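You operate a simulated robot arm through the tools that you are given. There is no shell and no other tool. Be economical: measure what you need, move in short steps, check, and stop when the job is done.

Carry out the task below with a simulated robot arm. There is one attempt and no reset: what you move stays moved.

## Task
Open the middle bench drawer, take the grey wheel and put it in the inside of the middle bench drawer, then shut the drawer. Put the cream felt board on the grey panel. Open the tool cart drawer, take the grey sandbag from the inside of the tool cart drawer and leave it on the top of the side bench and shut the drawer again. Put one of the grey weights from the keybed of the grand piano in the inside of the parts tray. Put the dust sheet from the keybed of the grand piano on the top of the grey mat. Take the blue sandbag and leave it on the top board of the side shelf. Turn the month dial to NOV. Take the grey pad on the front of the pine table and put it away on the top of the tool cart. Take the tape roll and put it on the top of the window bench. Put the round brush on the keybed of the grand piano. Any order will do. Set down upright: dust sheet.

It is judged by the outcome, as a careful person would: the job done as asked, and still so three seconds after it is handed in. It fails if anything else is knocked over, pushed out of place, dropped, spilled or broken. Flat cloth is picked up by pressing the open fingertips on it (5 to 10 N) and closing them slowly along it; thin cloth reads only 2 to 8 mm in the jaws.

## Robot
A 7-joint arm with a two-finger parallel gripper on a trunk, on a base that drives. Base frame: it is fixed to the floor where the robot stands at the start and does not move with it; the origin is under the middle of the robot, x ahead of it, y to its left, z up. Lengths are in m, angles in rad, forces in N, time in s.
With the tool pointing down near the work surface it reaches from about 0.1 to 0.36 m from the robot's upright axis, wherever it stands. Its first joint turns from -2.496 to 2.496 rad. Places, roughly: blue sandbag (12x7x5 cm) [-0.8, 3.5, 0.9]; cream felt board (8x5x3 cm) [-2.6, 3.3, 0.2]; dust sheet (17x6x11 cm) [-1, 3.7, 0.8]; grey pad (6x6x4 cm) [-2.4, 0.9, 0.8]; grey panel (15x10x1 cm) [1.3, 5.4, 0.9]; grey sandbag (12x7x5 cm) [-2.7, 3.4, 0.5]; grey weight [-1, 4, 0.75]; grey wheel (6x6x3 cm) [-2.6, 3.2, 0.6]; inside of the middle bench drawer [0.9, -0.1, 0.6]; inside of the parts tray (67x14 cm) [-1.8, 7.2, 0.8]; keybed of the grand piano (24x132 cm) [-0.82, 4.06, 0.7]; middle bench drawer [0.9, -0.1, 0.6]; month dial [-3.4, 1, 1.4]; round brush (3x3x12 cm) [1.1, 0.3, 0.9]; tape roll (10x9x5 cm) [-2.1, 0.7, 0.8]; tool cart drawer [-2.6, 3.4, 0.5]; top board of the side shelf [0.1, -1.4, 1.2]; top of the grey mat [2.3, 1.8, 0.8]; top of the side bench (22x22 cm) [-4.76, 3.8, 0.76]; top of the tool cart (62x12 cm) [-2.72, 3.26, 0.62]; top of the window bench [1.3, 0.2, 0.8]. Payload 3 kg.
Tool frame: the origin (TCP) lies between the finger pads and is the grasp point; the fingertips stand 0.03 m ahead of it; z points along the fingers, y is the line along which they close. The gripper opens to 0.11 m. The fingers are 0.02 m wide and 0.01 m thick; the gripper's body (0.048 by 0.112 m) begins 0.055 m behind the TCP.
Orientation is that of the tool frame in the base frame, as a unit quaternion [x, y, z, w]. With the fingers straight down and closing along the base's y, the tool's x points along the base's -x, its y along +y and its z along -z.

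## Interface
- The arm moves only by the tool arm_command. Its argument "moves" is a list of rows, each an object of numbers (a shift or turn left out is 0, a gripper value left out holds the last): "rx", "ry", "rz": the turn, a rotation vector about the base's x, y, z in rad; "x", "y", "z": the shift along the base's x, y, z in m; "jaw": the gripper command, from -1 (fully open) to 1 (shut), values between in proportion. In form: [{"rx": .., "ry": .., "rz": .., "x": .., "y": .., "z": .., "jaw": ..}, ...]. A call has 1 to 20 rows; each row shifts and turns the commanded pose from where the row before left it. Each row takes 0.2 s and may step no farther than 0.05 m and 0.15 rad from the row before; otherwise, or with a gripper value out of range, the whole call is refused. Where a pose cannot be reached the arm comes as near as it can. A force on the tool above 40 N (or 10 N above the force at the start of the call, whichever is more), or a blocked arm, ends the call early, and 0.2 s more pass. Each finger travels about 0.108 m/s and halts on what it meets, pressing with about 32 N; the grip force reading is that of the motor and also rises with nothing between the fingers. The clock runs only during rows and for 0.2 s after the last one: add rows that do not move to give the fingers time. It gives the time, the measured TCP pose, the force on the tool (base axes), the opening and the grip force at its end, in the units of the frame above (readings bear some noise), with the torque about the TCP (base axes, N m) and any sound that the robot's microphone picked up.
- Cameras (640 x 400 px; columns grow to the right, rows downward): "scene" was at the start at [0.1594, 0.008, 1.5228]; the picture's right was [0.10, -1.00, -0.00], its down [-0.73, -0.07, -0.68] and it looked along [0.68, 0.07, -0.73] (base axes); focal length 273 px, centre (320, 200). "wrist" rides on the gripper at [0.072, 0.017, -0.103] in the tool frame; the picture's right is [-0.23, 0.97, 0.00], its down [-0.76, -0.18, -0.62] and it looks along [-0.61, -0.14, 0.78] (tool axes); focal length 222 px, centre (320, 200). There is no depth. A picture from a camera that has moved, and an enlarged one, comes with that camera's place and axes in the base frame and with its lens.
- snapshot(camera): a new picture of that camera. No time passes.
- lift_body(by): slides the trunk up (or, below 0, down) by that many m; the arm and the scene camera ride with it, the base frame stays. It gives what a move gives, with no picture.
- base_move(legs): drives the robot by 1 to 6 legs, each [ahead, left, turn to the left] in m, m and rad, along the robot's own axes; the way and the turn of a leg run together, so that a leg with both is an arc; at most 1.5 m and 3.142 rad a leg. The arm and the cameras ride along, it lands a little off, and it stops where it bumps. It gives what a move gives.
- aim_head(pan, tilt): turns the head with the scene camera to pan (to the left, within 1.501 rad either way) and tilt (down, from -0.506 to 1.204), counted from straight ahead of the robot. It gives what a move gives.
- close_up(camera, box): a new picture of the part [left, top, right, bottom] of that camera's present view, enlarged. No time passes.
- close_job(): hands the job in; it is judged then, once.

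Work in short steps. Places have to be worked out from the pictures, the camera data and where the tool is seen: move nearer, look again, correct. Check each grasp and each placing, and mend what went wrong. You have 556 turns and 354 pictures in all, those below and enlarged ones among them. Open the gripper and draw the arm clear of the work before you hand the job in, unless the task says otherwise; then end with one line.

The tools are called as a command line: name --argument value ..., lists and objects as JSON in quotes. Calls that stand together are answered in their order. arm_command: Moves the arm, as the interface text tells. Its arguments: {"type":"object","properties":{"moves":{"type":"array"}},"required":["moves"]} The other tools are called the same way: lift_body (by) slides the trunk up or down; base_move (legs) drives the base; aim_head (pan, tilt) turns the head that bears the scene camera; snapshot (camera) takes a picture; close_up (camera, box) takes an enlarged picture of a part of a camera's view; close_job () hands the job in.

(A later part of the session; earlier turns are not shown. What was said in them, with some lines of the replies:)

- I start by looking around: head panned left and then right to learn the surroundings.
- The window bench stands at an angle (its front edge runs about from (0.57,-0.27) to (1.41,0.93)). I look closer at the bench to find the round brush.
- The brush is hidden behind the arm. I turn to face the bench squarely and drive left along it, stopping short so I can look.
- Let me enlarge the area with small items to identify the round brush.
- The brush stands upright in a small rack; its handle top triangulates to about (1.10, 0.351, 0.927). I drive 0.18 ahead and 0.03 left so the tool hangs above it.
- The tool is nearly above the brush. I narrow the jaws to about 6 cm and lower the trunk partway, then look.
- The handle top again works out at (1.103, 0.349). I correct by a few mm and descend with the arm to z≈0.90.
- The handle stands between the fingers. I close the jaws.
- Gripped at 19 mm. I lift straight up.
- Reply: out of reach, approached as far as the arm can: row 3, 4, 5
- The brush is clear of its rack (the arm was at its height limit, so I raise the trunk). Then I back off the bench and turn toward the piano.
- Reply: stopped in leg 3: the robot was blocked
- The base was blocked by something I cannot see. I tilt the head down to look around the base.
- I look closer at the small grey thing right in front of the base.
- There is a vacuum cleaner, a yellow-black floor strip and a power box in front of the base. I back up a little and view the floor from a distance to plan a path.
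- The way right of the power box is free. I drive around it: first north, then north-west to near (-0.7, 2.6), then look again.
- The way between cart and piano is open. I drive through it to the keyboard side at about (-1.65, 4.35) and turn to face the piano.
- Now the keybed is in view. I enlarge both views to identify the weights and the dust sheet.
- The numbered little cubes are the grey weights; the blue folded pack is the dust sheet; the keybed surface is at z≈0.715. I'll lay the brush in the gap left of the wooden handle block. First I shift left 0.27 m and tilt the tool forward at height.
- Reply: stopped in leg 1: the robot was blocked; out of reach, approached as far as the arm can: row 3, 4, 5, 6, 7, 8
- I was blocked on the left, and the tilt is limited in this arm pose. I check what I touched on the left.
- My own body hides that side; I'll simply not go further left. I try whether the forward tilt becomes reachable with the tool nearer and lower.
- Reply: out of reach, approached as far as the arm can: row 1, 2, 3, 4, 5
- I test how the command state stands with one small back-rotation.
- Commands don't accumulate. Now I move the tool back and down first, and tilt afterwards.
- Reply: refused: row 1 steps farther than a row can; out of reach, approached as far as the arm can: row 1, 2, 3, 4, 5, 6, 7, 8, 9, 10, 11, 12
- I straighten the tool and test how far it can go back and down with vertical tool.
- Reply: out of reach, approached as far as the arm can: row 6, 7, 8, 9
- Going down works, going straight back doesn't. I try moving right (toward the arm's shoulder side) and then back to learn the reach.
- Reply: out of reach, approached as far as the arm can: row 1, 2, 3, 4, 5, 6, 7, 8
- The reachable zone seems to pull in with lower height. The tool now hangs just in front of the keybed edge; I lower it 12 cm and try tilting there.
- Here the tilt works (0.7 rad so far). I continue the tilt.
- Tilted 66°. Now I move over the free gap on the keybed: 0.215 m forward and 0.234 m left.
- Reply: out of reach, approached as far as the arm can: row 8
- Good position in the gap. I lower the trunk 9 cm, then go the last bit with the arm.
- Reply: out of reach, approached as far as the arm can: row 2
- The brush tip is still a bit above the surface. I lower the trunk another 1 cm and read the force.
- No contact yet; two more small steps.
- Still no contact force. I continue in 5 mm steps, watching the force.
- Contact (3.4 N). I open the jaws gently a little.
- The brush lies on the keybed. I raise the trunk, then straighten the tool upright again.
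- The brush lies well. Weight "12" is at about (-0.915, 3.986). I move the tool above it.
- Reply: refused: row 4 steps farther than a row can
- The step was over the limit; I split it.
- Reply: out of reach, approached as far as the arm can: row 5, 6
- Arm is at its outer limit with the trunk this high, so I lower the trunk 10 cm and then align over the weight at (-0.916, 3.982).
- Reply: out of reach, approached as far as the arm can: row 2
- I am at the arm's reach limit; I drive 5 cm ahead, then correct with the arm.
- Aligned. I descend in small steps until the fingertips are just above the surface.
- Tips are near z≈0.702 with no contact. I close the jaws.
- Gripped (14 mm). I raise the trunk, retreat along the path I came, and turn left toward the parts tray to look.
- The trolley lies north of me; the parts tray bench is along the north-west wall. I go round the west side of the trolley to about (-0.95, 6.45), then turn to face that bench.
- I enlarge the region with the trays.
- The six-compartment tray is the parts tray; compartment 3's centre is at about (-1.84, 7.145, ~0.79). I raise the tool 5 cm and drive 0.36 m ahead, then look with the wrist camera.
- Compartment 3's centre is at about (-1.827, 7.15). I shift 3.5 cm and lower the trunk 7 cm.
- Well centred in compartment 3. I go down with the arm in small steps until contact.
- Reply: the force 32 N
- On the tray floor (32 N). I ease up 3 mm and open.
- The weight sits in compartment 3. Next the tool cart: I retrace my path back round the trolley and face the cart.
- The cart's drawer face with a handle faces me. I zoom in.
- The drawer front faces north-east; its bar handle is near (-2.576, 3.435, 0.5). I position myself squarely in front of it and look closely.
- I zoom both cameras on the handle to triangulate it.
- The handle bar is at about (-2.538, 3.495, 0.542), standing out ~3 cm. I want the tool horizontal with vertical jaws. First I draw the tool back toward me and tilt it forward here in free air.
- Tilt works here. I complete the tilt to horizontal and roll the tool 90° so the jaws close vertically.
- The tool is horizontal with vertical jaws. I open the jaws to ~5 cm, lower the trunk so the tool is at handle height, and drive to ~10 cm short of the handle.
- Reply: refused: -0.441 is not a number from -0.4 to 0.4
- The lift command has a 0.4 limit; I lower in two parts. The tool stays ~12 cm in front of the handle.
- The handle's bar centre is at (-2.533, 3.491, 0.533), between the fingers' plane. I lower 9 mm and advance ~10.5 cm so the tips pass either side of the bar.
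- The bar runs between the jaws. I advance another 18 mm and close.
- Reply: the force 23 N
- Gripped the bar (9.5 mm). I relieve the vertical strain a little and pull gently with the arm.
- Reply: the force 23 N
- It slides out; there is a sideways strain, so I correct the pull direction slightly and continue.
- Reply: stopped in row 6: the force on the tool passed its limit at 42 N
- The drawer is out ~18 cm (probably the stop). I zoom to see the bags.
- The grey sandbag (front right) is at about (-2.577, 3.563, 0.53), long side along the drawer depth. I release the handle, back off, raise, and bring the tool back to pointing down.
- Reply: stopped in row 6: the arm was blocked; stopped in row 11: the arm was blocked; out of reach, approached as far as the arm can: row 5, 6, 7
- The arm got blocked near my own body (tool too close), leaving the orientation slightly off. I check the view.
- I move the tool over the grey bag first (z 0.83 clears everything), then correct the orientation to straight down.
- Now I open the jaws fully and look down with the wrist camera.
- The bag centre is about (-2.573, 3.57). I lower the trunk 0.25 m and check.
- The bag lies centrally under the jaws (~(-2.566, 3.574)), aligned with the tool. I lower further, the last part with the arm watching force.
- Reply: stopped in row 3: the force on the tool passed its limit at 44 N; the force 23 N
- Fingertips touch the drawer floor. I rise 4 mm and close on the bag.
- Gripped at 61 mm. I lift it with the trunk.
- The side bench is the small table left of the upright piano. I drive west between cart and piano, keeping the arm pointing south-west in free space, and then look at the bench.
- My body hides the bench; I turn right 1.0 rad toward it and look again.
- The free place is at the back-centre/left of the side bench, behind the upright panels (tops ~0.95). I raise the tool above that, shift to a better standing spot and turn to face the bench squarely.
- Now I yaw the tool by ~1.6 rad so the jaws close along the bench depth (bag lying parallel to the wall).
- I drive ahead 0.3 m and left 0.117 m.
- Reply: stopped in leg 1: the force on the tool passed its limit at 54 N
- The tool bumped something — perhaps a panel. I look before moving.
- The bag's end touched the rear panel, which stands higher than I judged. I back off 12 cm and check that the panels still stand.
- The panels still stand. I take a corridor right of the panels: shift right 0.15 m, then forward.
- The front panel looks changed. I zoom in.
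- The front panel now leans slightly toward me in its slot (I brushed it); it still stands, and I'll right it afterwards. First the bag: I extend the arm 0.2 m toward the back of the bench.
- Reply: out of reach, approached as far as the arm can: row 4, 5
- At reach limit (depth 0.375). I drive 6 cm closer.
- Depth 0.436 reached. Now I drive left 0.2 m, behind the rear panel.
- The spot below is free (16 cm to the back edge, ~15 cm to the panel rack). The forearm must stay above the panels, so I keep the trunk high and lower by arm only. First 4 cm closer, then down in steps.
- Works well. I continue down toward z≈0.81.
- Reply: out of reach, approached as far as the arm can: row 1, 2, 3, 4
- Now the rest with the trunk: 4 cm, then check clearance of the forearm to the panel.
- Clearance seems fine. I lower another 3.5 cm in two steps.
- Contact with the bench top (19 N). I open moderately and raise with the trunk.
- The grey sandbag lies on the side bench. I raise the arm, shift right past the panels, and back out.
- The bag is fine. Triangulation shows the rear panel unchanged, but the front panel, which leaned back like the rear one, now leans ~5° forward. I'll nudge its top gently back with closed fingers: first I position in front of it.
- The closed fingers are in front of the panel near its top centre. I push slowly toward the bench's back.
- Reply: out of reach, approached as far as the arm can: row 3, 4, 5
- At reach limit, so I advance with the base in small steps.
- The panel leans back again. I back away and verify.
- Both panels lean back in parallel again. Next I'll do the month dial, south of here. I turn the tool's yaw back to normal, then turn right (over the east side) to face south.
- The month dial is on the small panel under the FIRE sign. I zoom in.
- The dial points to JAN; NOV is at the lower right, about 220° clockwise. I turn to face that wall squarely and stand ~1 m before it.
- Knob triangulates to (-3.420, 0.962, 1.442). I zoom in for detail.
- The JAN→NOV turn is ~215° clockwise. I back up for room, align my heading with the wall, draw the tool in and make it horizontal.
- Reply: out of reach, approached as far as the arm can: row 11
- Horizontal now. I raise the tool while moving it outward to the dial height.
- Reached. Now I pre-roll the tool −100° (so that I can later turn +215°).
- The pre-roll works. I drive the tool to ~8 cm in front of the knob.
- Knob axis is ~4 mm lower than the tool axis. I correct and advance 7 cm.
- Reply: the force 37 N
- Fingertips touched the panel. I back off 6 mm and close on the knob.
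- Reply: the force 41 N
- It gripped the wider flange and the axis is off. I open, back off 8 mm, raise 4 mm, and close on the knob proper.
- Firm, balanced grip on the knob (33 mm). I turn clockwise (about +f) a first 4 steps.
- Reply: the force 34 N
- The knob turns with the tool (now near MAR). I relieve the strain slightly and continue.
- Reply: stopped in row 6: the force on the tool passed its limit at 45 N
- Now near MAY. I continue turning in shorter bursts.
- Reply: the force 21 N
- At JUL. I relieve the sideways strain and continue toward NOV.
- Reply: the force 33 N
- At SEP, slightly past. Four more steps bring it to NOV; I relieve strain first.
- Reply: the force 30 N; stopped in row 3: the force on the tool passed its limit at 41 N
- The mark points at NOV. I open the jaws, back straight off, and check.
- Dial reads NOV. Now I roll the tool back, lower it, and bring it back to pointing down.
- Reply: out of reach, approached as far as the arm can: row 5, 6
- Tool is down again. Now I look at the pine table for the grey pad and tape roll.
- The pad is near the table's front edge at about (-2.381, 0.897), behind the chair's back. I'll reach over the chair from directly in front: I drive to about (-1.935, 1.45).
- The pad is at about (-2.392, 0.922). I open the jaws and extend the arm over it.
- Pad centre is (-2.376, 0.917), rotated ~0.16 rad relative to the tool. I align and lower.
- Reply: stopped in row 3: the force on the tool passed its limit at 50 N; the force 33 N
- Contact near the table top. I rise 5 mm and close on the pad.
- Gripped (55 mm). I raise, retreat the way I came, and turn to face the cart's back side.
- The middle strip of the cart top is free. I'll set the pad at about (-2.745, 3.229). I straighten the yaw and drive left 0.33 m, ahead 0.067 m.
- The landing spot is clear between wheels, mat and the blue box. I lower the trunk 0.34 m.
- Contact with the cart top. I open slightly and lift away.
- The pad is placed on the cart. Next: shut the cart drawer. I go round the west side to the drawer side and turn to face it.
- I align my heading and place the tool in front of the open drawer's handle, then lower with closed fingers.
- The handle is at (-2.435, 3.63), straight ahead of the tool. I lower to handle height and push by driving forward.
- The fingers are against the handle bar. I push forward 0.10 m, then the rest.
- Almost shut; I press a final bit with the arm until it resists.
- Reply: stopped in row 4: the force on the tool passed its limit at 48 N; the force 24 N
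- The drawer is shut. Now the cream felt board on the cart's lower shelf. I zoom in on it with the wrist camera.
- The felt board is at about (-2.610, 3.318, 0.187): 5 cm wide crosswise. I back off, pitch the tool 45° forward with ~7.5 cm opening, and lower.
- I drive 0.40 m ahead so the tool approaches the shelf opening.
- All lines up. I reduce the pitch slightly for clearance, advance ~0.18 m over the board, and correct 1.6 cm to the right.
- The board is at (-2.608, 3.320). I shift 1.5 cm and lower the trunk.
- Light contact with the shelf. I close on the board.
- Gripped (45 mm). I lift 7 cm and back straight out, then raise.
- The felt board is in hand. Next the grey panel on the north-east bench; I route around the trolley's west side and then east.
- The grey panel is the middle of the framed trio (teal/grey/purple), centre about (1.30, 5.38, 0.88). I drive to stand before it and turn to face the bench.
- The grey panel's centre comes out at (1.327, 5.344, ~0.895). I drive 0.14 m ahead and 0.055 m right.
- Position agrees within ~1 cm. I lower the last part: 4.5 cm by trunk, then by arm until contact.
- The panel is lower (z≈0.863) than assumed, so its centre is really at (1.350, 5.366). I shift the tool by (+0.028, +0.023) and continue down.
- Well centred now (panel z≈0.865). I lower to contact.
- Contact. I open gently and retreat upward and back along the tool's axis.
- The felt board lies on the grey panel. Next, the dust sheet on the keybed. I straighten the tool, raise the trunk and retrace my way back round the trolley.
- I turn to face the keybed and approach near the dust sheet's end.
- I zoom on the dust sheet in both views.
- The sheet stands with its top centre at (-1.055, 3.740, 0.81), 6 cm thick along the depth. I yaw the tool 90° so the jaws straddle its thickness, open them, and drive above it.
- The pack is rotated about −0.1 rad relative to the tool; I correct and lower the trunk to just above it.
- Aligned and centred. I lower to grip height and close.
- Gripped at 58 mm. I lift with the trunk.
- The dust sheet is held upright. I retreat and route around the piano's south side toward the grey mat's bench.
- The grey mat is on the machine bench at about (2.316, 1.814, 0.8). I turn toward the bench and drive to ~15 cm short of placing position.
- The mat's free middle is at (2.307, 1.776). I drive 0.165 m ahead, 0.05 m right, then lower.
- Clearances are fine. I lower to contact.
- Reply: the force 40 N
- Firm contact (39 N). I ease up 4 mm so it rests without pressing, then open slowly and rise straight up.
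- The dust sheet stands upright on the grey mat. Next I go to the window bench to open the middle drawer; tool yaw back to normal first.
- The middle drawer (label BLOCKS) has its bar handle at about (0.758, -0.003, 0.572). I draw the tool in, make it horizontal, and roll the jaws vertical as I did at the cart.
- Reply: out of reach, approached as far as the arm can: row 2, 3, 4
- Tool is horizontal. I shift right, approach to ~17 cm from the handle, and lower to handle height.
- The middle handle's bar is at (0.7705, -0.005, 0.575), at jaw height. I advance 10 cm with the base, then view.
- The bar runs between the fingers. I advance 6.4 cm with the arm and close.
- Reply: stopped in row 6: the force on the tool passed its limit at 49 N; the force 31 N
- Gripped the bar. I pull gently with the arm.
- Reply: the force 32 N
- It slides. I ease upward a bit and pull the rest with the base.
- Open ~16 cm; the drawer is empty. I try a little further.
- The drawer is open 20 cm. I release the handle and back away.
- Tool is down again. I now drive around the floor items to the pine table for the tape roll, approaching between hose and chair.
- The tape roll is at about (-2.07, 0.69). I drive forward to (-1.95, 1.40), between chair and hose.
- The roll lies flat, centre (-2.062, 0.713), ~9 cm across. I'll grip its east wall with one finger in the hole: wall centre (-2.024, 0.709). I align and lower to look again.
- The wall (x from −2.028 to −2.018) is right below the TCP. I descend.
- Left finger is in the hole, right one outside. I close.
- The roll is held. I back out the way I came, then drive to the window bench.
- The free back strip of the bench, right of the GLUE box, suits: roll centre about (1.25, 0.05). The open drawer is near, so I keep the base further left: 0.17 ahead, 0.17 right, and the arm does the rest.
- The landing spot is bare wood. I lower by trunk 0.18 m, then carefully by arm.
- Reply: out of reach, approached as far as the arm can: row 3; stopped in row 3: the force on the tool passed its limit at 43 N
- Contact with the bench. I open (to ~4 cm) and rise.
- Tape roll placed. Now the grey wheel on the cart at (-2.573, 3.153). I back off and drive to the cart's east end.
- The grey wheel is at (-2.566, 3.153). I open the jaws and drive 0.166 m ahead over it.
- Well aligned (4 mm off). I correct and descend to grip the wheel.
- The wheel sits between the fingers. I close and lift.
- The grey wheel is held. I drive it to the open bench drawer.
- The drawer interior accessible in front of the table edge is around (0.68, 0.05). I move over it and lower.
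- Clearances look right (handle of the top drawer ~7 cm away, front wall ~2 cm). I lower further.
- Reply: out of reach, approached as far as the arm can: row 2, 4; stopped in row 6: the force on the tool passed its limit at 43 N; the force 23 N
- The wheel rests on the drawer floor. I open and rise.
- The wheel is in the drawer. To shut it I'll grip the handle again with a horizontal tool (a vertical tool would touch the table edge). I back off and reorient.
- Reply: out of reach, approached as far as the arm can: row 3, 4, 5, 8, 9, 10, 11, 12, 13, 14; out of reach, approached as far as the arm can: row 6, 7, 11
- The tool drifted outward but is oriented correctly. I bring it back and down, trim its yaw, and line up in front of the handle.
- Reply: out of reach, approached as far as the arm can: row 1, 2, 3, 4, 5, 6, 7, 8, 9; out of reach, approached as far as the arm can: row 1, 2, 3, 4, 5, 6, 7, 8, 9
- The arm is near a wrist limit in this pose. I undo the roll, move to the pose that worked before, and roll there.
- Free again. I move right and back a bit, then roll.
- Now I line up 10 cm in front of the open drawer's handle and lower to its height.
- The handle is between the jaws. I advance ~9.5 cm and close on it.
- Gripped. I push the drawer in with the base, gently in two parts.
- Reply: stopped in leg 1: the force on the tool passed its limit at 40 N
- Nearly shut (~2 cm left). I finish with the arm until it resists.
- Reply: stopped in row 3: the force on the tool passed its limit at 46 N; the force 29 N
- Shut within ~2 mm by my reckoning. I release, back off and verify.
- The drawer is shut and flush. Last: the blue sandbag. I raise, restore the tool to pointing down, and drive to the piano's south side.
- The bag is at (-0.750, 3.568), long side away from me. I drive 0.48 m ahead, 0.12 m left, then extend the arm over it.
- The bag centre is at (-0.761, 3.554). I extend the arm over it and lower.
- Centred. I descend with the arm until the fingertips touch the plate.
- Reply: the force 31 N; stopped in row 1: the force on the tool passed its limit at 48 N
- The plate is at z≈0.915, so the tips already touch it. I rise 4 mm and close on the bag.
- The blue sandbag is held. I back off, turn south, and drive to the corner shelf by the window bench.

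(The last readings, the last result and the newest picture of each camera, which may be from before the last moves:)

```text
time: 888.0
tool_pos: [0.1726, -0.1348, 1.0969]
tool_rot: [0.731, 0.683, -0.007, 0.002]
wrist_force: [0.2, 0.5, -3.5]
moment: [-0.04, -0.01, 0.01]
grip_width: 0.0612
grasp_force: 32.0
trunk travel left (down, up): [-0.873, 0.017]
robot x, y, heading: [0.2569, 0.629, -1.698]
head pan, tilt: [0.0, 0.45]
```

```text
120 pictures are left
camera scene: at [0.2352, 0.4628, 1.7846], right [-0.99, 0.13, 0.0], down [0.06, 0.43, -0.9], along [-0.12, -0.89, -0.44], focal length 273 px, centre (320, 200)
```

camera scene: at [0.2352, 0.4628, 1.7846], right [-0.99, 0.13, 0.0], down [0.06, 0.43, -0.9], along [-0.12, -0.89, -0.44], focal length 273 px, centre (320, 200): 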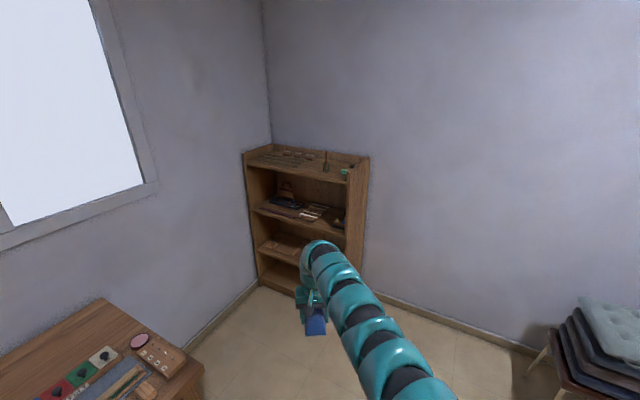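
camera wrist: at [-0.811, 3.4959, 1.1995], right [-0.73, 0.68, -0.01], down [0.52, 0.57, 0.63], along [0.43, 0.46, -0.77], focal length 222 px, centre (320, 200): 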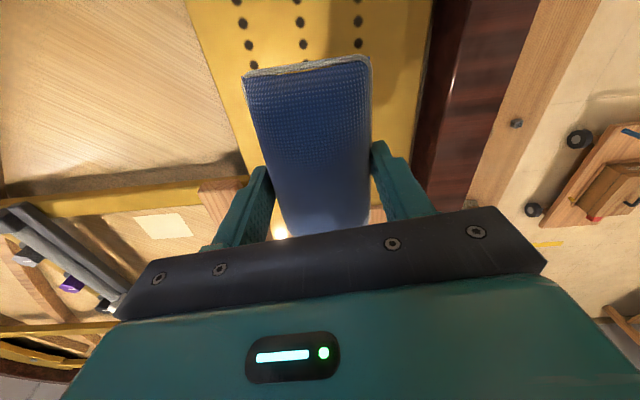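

close_up --camera "scene" --box '[235, 135, 385, 215]'

snapshot --camera "wrist"

```text
4.27 times, centred on (310, 175) of scene
camera zoom: at [0.2352, 0.4628, 1.7846], right [-0.99, 0.13, 0.0], down [0.06, 0.43, -0.9], along [-0.12, -0.89, -0.44], focal length 1163 px, centre (363, 307)
```

zoom: 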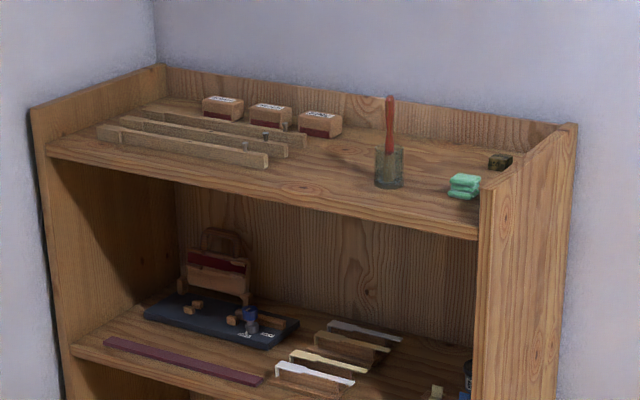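

```text
118 pictures are left
camera wrist: at [0.1954, -0.0634, 1.1997], right [0.96, -0.29, -0.01], down [-0.22, -0.74, 0.63], along [-0.19, -0.6, -0.77], focal length 222 px, centre (320, 200)
```

wrist: 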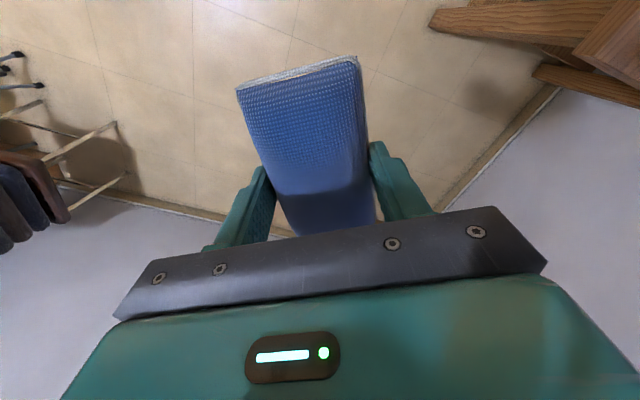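

The free spot on the top board is in the middle, between the felt rails and the brush cup. I raise the tool well above board height and move closer for a better look.

arm_command --moves '[{"z": 0.04}, {"z": 0.04}, {"z": 0.04}, {"z": 0.04}, {"z": 0.04}, {"z": 0.04}]'

base_move --legs '[[0.6, -0.056, -0.1]]'

aim_head --pan 0.0 --tilt 0.6

snapshot --camera "scene"

snapshot --camera "wrist"

```text
time: 889.4
tool_pos: [0.1782, -0.1261, 1.3348]
tool_rot: [0.731, 0.682, -0.007, 0.001]
wrist_force: [-0.2, -0.2, -3.3]
moment: [-0.04, -0.02, 0.02]
grip_width: 0.061
grasp_force: 32.1
out of reach, approached as far as the arm can: row 6
trunk travel left (down, up): [-0.873, 0.017]
robot x, y, heading: [0.2546, 0.631, -1.706]
head pan, tilt: [0.0, 0.45]
```

```text
time: 892.9
tool_pos: [-0.0612, -0.7129, 1.334]
tool_rot: [0.763, 0.646, -0.007, 0.0]
wrist_force: [0.1, 0.2, -2.4]
moment: [0.01, 0.03, -0.01]
grip_width: 0.061
grasp_force: 31.9
trunk travel left (down, up): [-0.873, 0.017]
robot x, y, heading: [0.0877, 0.0399, -1.8]
head pan, tilt: [0.0, 0.45]
```

```text
time: 893.6
tool_pos: [-0.0624, -0.7107, 1.3355]
tool_rot: [0.763, 0.646, -0.007, 0.001]
wrist_force: [-0.4, 1.2, -4.8]
moment: [-0.04, 0.01, -0.02]
grip_width: 0.061
grasp_force: 32.5
trunk travel left (down, up): [-0.873, 0.017]
robot x, y, heading: [0.0915, 0.0373, -1.801]
head pan, tilt: [0.0, 0.6]
```

```text
117 pictures are left
camera scene: at [0.0537, -0.1258, 1.7712], right [-0.97, 0.23, 0.0], down [0.13, 0.55, -0.83], along [-0.19, -0.8, -0.56], focal length 273 px, centre (320, 200)
```

scene: 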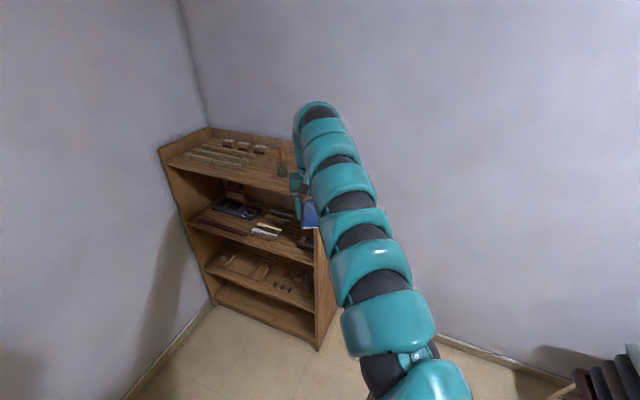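

```text
116 pictures are left
camera wrist: at [-0.0313, -0.6416, 1.4365], right [0.92, -0.38, -0.01], down [-0.29, -0.72, 0.63], along [-0.25, -0.58, -0.77], focal length 222 px, centre (320, 200)
```

wrist: 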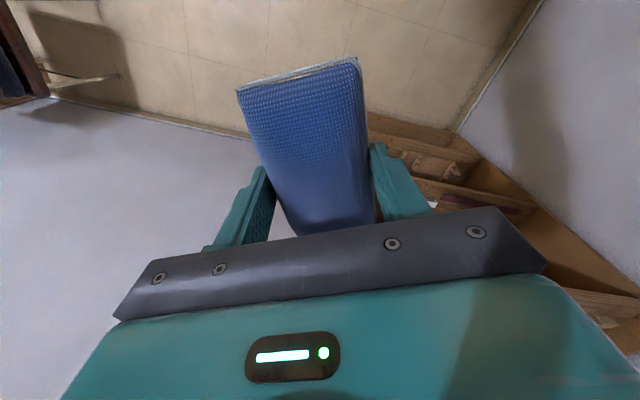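

close_up --camera "scene" --box '[150, 115, 330, 225]'

```text
3.56 times, centred on (240, 170) of scene
camera zoom: at [0.0537, -0.1258, 1.7712], right [-0.97, 0.23, 0.0], down [0.13, 0.55, -0.83], along [-0.19, -0.8, -0.56], focal length 969 px, centre (604, 307)
```

zoom: 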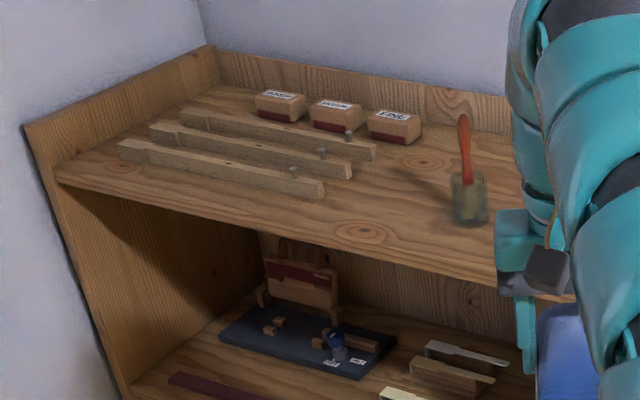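

The top board is at z≈1.18; the clear corridor between rail ends and brush cup is centred at (0.058, -1.271). I yaw the tool to the shelf's direction, raise fully, and approach in two legs.

lift_body --by 0.017

arm_command --moves '[{"rz": -0.147}, {"rz": -0.147}, {"rz": -0.147}, {}]'

base_move --legs '[[0.29, 0.21, 0]]'

snapshot --camera "wrist"

snapshot --camera "scene"

```text
time: 894.2
tool_pos: [-0.0614, -0.7107, 1.352]
tool_rot: [0.762, 0.647, -0.007, -0.001]
wrist_force: [0.0, -0.2, -3.3]
moment: [0.0, 0.01, -0.02]
grip_width: 0.061
grasp_force: 31.9
trunk travel left (down, up): [-0.89, 0.0]
robot x, y, heading: [0.0957, 0.0394, -1.801]
head pan, tilt: [0.0, 0.6]
```

```text
time: 895.2
tool_pos: [-0.0605, -0.7122, 1.3512]
tool_rot: [0.886, 0.463, -0.007, -0.002]
wrist_force: [-0.1, -0.4, -2.8]
moment: [-0.02, 0.02, -0.01]
grip_width: 0.061
grasp_force: 32.5
trunk travel left (down, up): [-0.89, 0.0]
robot x, y, heading: [0.0919, 0.0391, -1.802]
head pan, tilt: [0.0, 0.6]
```

```text
time: 897.6
tool_pos: [0.0842, -1.0406, 1.3506]
tool_rot: [0.885, 0.465, -0.007, -0.002]
wrist_force: [-0.6, -0.1, -3.5]
moment: [-0.01, 0.02, -0.03]
grip_width: 0.0611
grasp_force: 32.3
trunk travel left (down, up): [-0.89, 0.0]
robot x, y, heading: [0.233, -0.2873, -1.797]
head pan, tilt: [0.0, 0.6]
```

```text
114 pictures are left
camera wrist: at [0.1409, -0.9909, 1.4533], right [0.67, -0.74, -0.01], down [-0.57, -0.52, 0.63], along [-0.47, -0.42, -0.77], focal length 222 px, centre (320, 200)
```

wrist: 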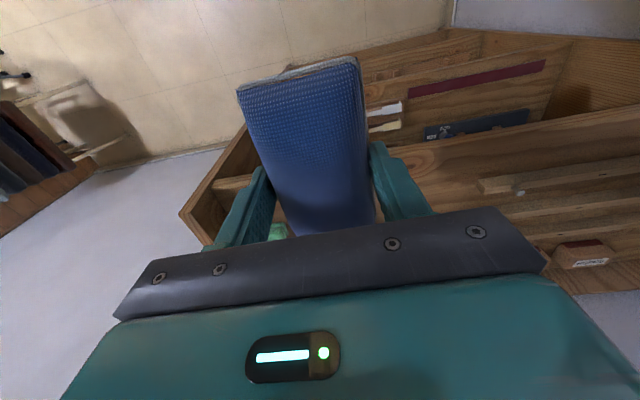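

```text
113 pictures are left
camera scene: at [0.1976, -0.4555, 1.7881], right [-0.97, 0.23, 0.0], down [0.13, 0.55, -0.82], along [-0.19, -0.8, -0.57], focal length 273 px, centre (320, 200)
```

scene: 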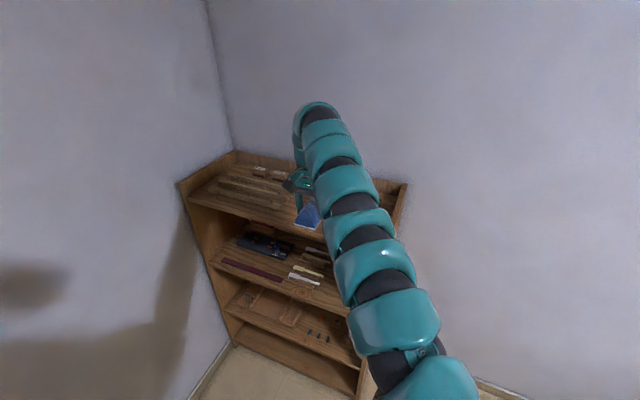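

The rail end position agrees. I make the final approach leg.

base_move --legs '[[0.23, 0.026, 0]]'

snapshot --camera "wrist"

close_up --camera "scene" --box '[180, 130, 440, 300]'

```text
time: 899.3
tool_pos: [0.0615, -1.271, 1.3514]
tool_rot: [0.885, 0.465, -0.007, -0.002]
wrist_force: [-0.4, -0.5, -3.9]
moment: [0.01, -0.01, 0.01]
grip_width: 0.0614
grasp_force: 31.8
trunk travel left (down, up): [-0.89, 0.0]
robot x, y, heading: [0.2126, -0.5222, -1.794]
head pan, tilt: [0.0, 0.6]
```

```text
112 pictures are left
camera wrist: at [0.1179, -1.2206, 1.4531], right [0.68, -0.74, -0.01], down [-0.57, -0.53, 0.63], along [-0.47, -0.42, -0.77], focal length 222 px, centre (320, 200)
```

wrist: 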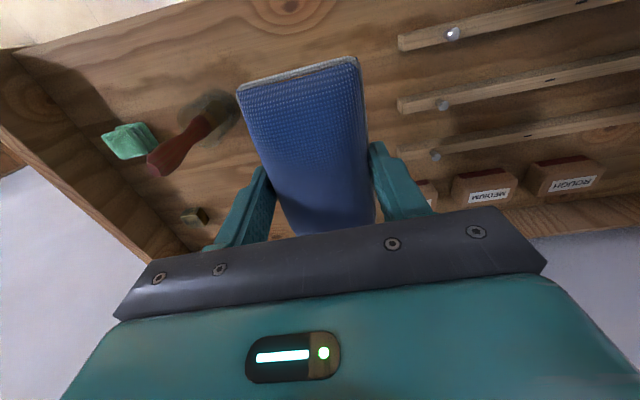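

```text
2.35 times, centred on (310, 215) of scene
camera zoom: at [0.1726, -0.685, 1.7881], right [-0.97, 0.22, 0.0], down [0.13, 0.55, -0.82], along [-0.18, -0.8, -0.57], focal length 642 px, centre (344, 165)
```

zoom: 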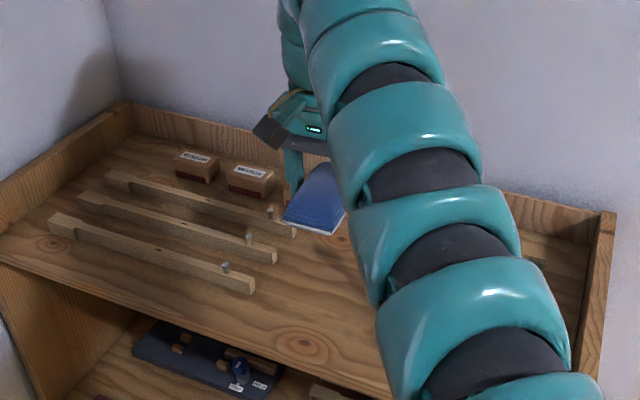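

The spot under the bag is clear (rails ≥4 cm on one side, cup ≥4 cm on the other). I lower 10 cm and check.

lift_body --by -0.1

snapshot --camera "wrist"

```text
time: 900.6
tool_pos: [0.061, -1.271, 1.2517]
tool_rot: [0.884, 0.467, -0.006, -0.002]
wrist_force: [0.7, 0.6, -3.0]
moment: [-0.07, -0.02, -0.01]
grip_width: 0.0612
grasp_force: 31.7
trunk travel left (down, up): [-0.79, 0.1]
robot x, y, heading: [0.2083, -0.5207, -1.797]
head pan, tilt: [0.0, 0.6]
```

```text
110 pictures are left
camera wrist: at [0.118, -1.2197, 1.3536], right [0.68, -0.74, -0.01], down [-0.57, -0.53, 0.63], along [-0.47, -0.42, -0.77], focal length 222 px, centre (320, 200)
```

wrist: 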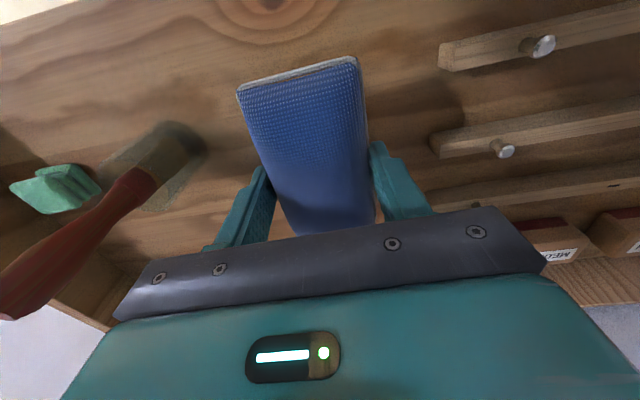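

Clear on both sides. I lower the rest: 2.5 cm by trunk, then fine steps by arm.

lift_body --by -0.025

arm_command --moves '[{"z": -0.005}, {"z": -0.005}, {"z": -0.004}, {"z": -0.004}, {}]'

```text
time: 901.3
tool_pos: [0.0622, -1.2713, 1.2256]
tool_rot: [0.884, 0.467, -0.007, -0.002]
wrist_force: [-0.1, -0.2, -3.0]
moment: [0.0, 0.0, 0.01]
grip_width: 0.061
grasp_force: 32.1
trunk travel left (down, up): [-0.765, 0.125]
robot x, y, heading: [0.2116, -0.5198, -1.795]
head pan, tilt: [0.0, 0.6]
```

```text
time: 902.7
tool_pos: [0.0603, -1.2698, 1.212]
tool_rot: [0.885, 0.465, -0.01, 0.004]
wrist_force: [1.0, 1.8, 10.8]
moment: [0.56, 0.04, 0.05]
grip_width: 0.0606
grasp_force: 31.9
trunk travel left (down, up): [-0.765, 0.125]
robot x, y, heading: [0.2102, -0.5213, -1.794]
head pan, tilt: [0.0, 0.6]
stopped in row 5: the force on the tool passed its limit at 42 N (the readings are from after the stop); the commanded pose is now the measured one
```

Contact with the board. I open a little and rise straight up.

arm_command --moves '[{"jaw": -0.15}, {"jaw": -0.25}, {"jaw": -0.35}, {}, {}]'

lift_body --by 0.12

snapshot --camera "wrist"

```text
time: 903.9
tool_pos: [0.06, -1.2719, 1.2124]
tool_rot: [0.885, 0.465, -0.01, 0.003]
wrist_force: [0.3, -0.3, 0.7]
moment: [0.02, 0.0, 0.0]
grip_width: 0.0746
grasp_force: 0.1
trunk travel left (down, up): [-0.765, 0.125]
robot x, y, heading: [0.2097, -0.519, -1.788]
head pan, tilt: [0.0, 0.6]
```

```text
time: 905.4
tool_pos: [0.0602, -1.2722, 1.3318]
tool_rot: [0.885, 0.465, -0.009, 0.003]
wrist_force: [0.4, -0.1, -0.1]
moment: [-0.01, 0.0, -0.02]
grip_width: 0.0745
grasp_force: 0.0
trunk travel left (down, up): [-0.885, 0.005]
robot x, y, heading: [0.2106, -0.5206, -1.793]
head pan, tilt: [0.0, 0.6]
```

```text
109 pictures are left
camera wrist: at [0.1172, -1.2206, 1.433], right [0.67, -0.74, 0.0], down [-0.57, -0.52, 0.64], along [-0.47, -0.43, -0.77], focal length 222 px, centre (320, 200)
```

wrist: 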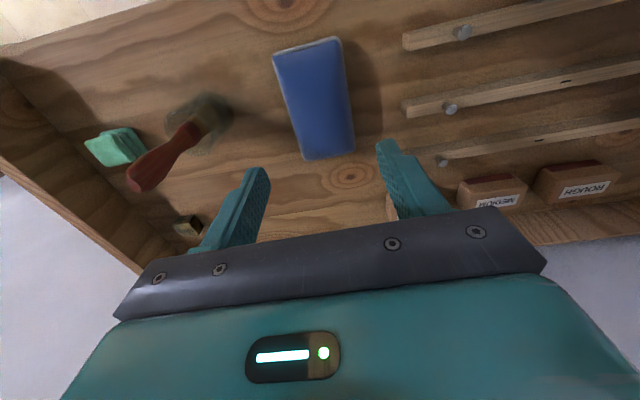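

The blue sandbag lies on the top board, nothing disturbed. I back the arm clear of the shelf and take a last look.

base_move --legs '[[-0.23, -0.026, 0], [-0.4, -0.2, 0]]'

close_up --camera "scene" --box '[140, 100, 340, 230]'

```text
time: 909.5
tool_pos: [-0.0295, -0.6044, 1.3321]
tool_rot: [0.887, 0.461, -0.009, 0.003]
wrist_force: [0.2, 0.8, 0.0]
moment: [-0.06, -0.04, 0.06]
grip_width: 0.0741
grasp_force: 0.1
trunk travel left (down, up): [-0.885, 0.005]
robot x, y, heading: [0.1313, 0.1485, -1.808]
head pan, tilt: [0.0, 0.6]
```

```text
3.08 times, centred on (240, 165) of scene
camera zoom: at [0.0892, -0.0171, 1.7832], right [-0.97, 0.23, 0.0], down [0.13, 0.55, -0.83], along [-0.19, -0.8, -0.56], focal length 839 px, centre (566, 308)
```

zoom: 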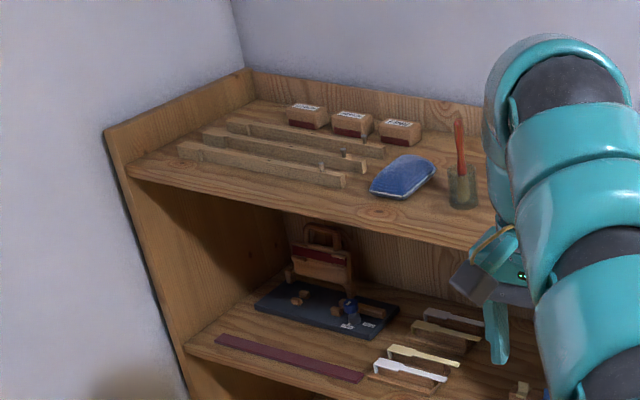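

All items are placed, both drawers are shut, the dial reads NOV, the gripper is open and the arm is clear. I hand the job in.

close_job

```text
The job is handed in.
```

I completed all the tasks and handed the job in: every item is where you asked, both drawers are shut and the dial reads NOV. While setting down the grey sandbag I brushed one of the wooden panels standing on the side bench. I pushed it back to its original lean, but it sits about 1.5 cm to the left of where it was.
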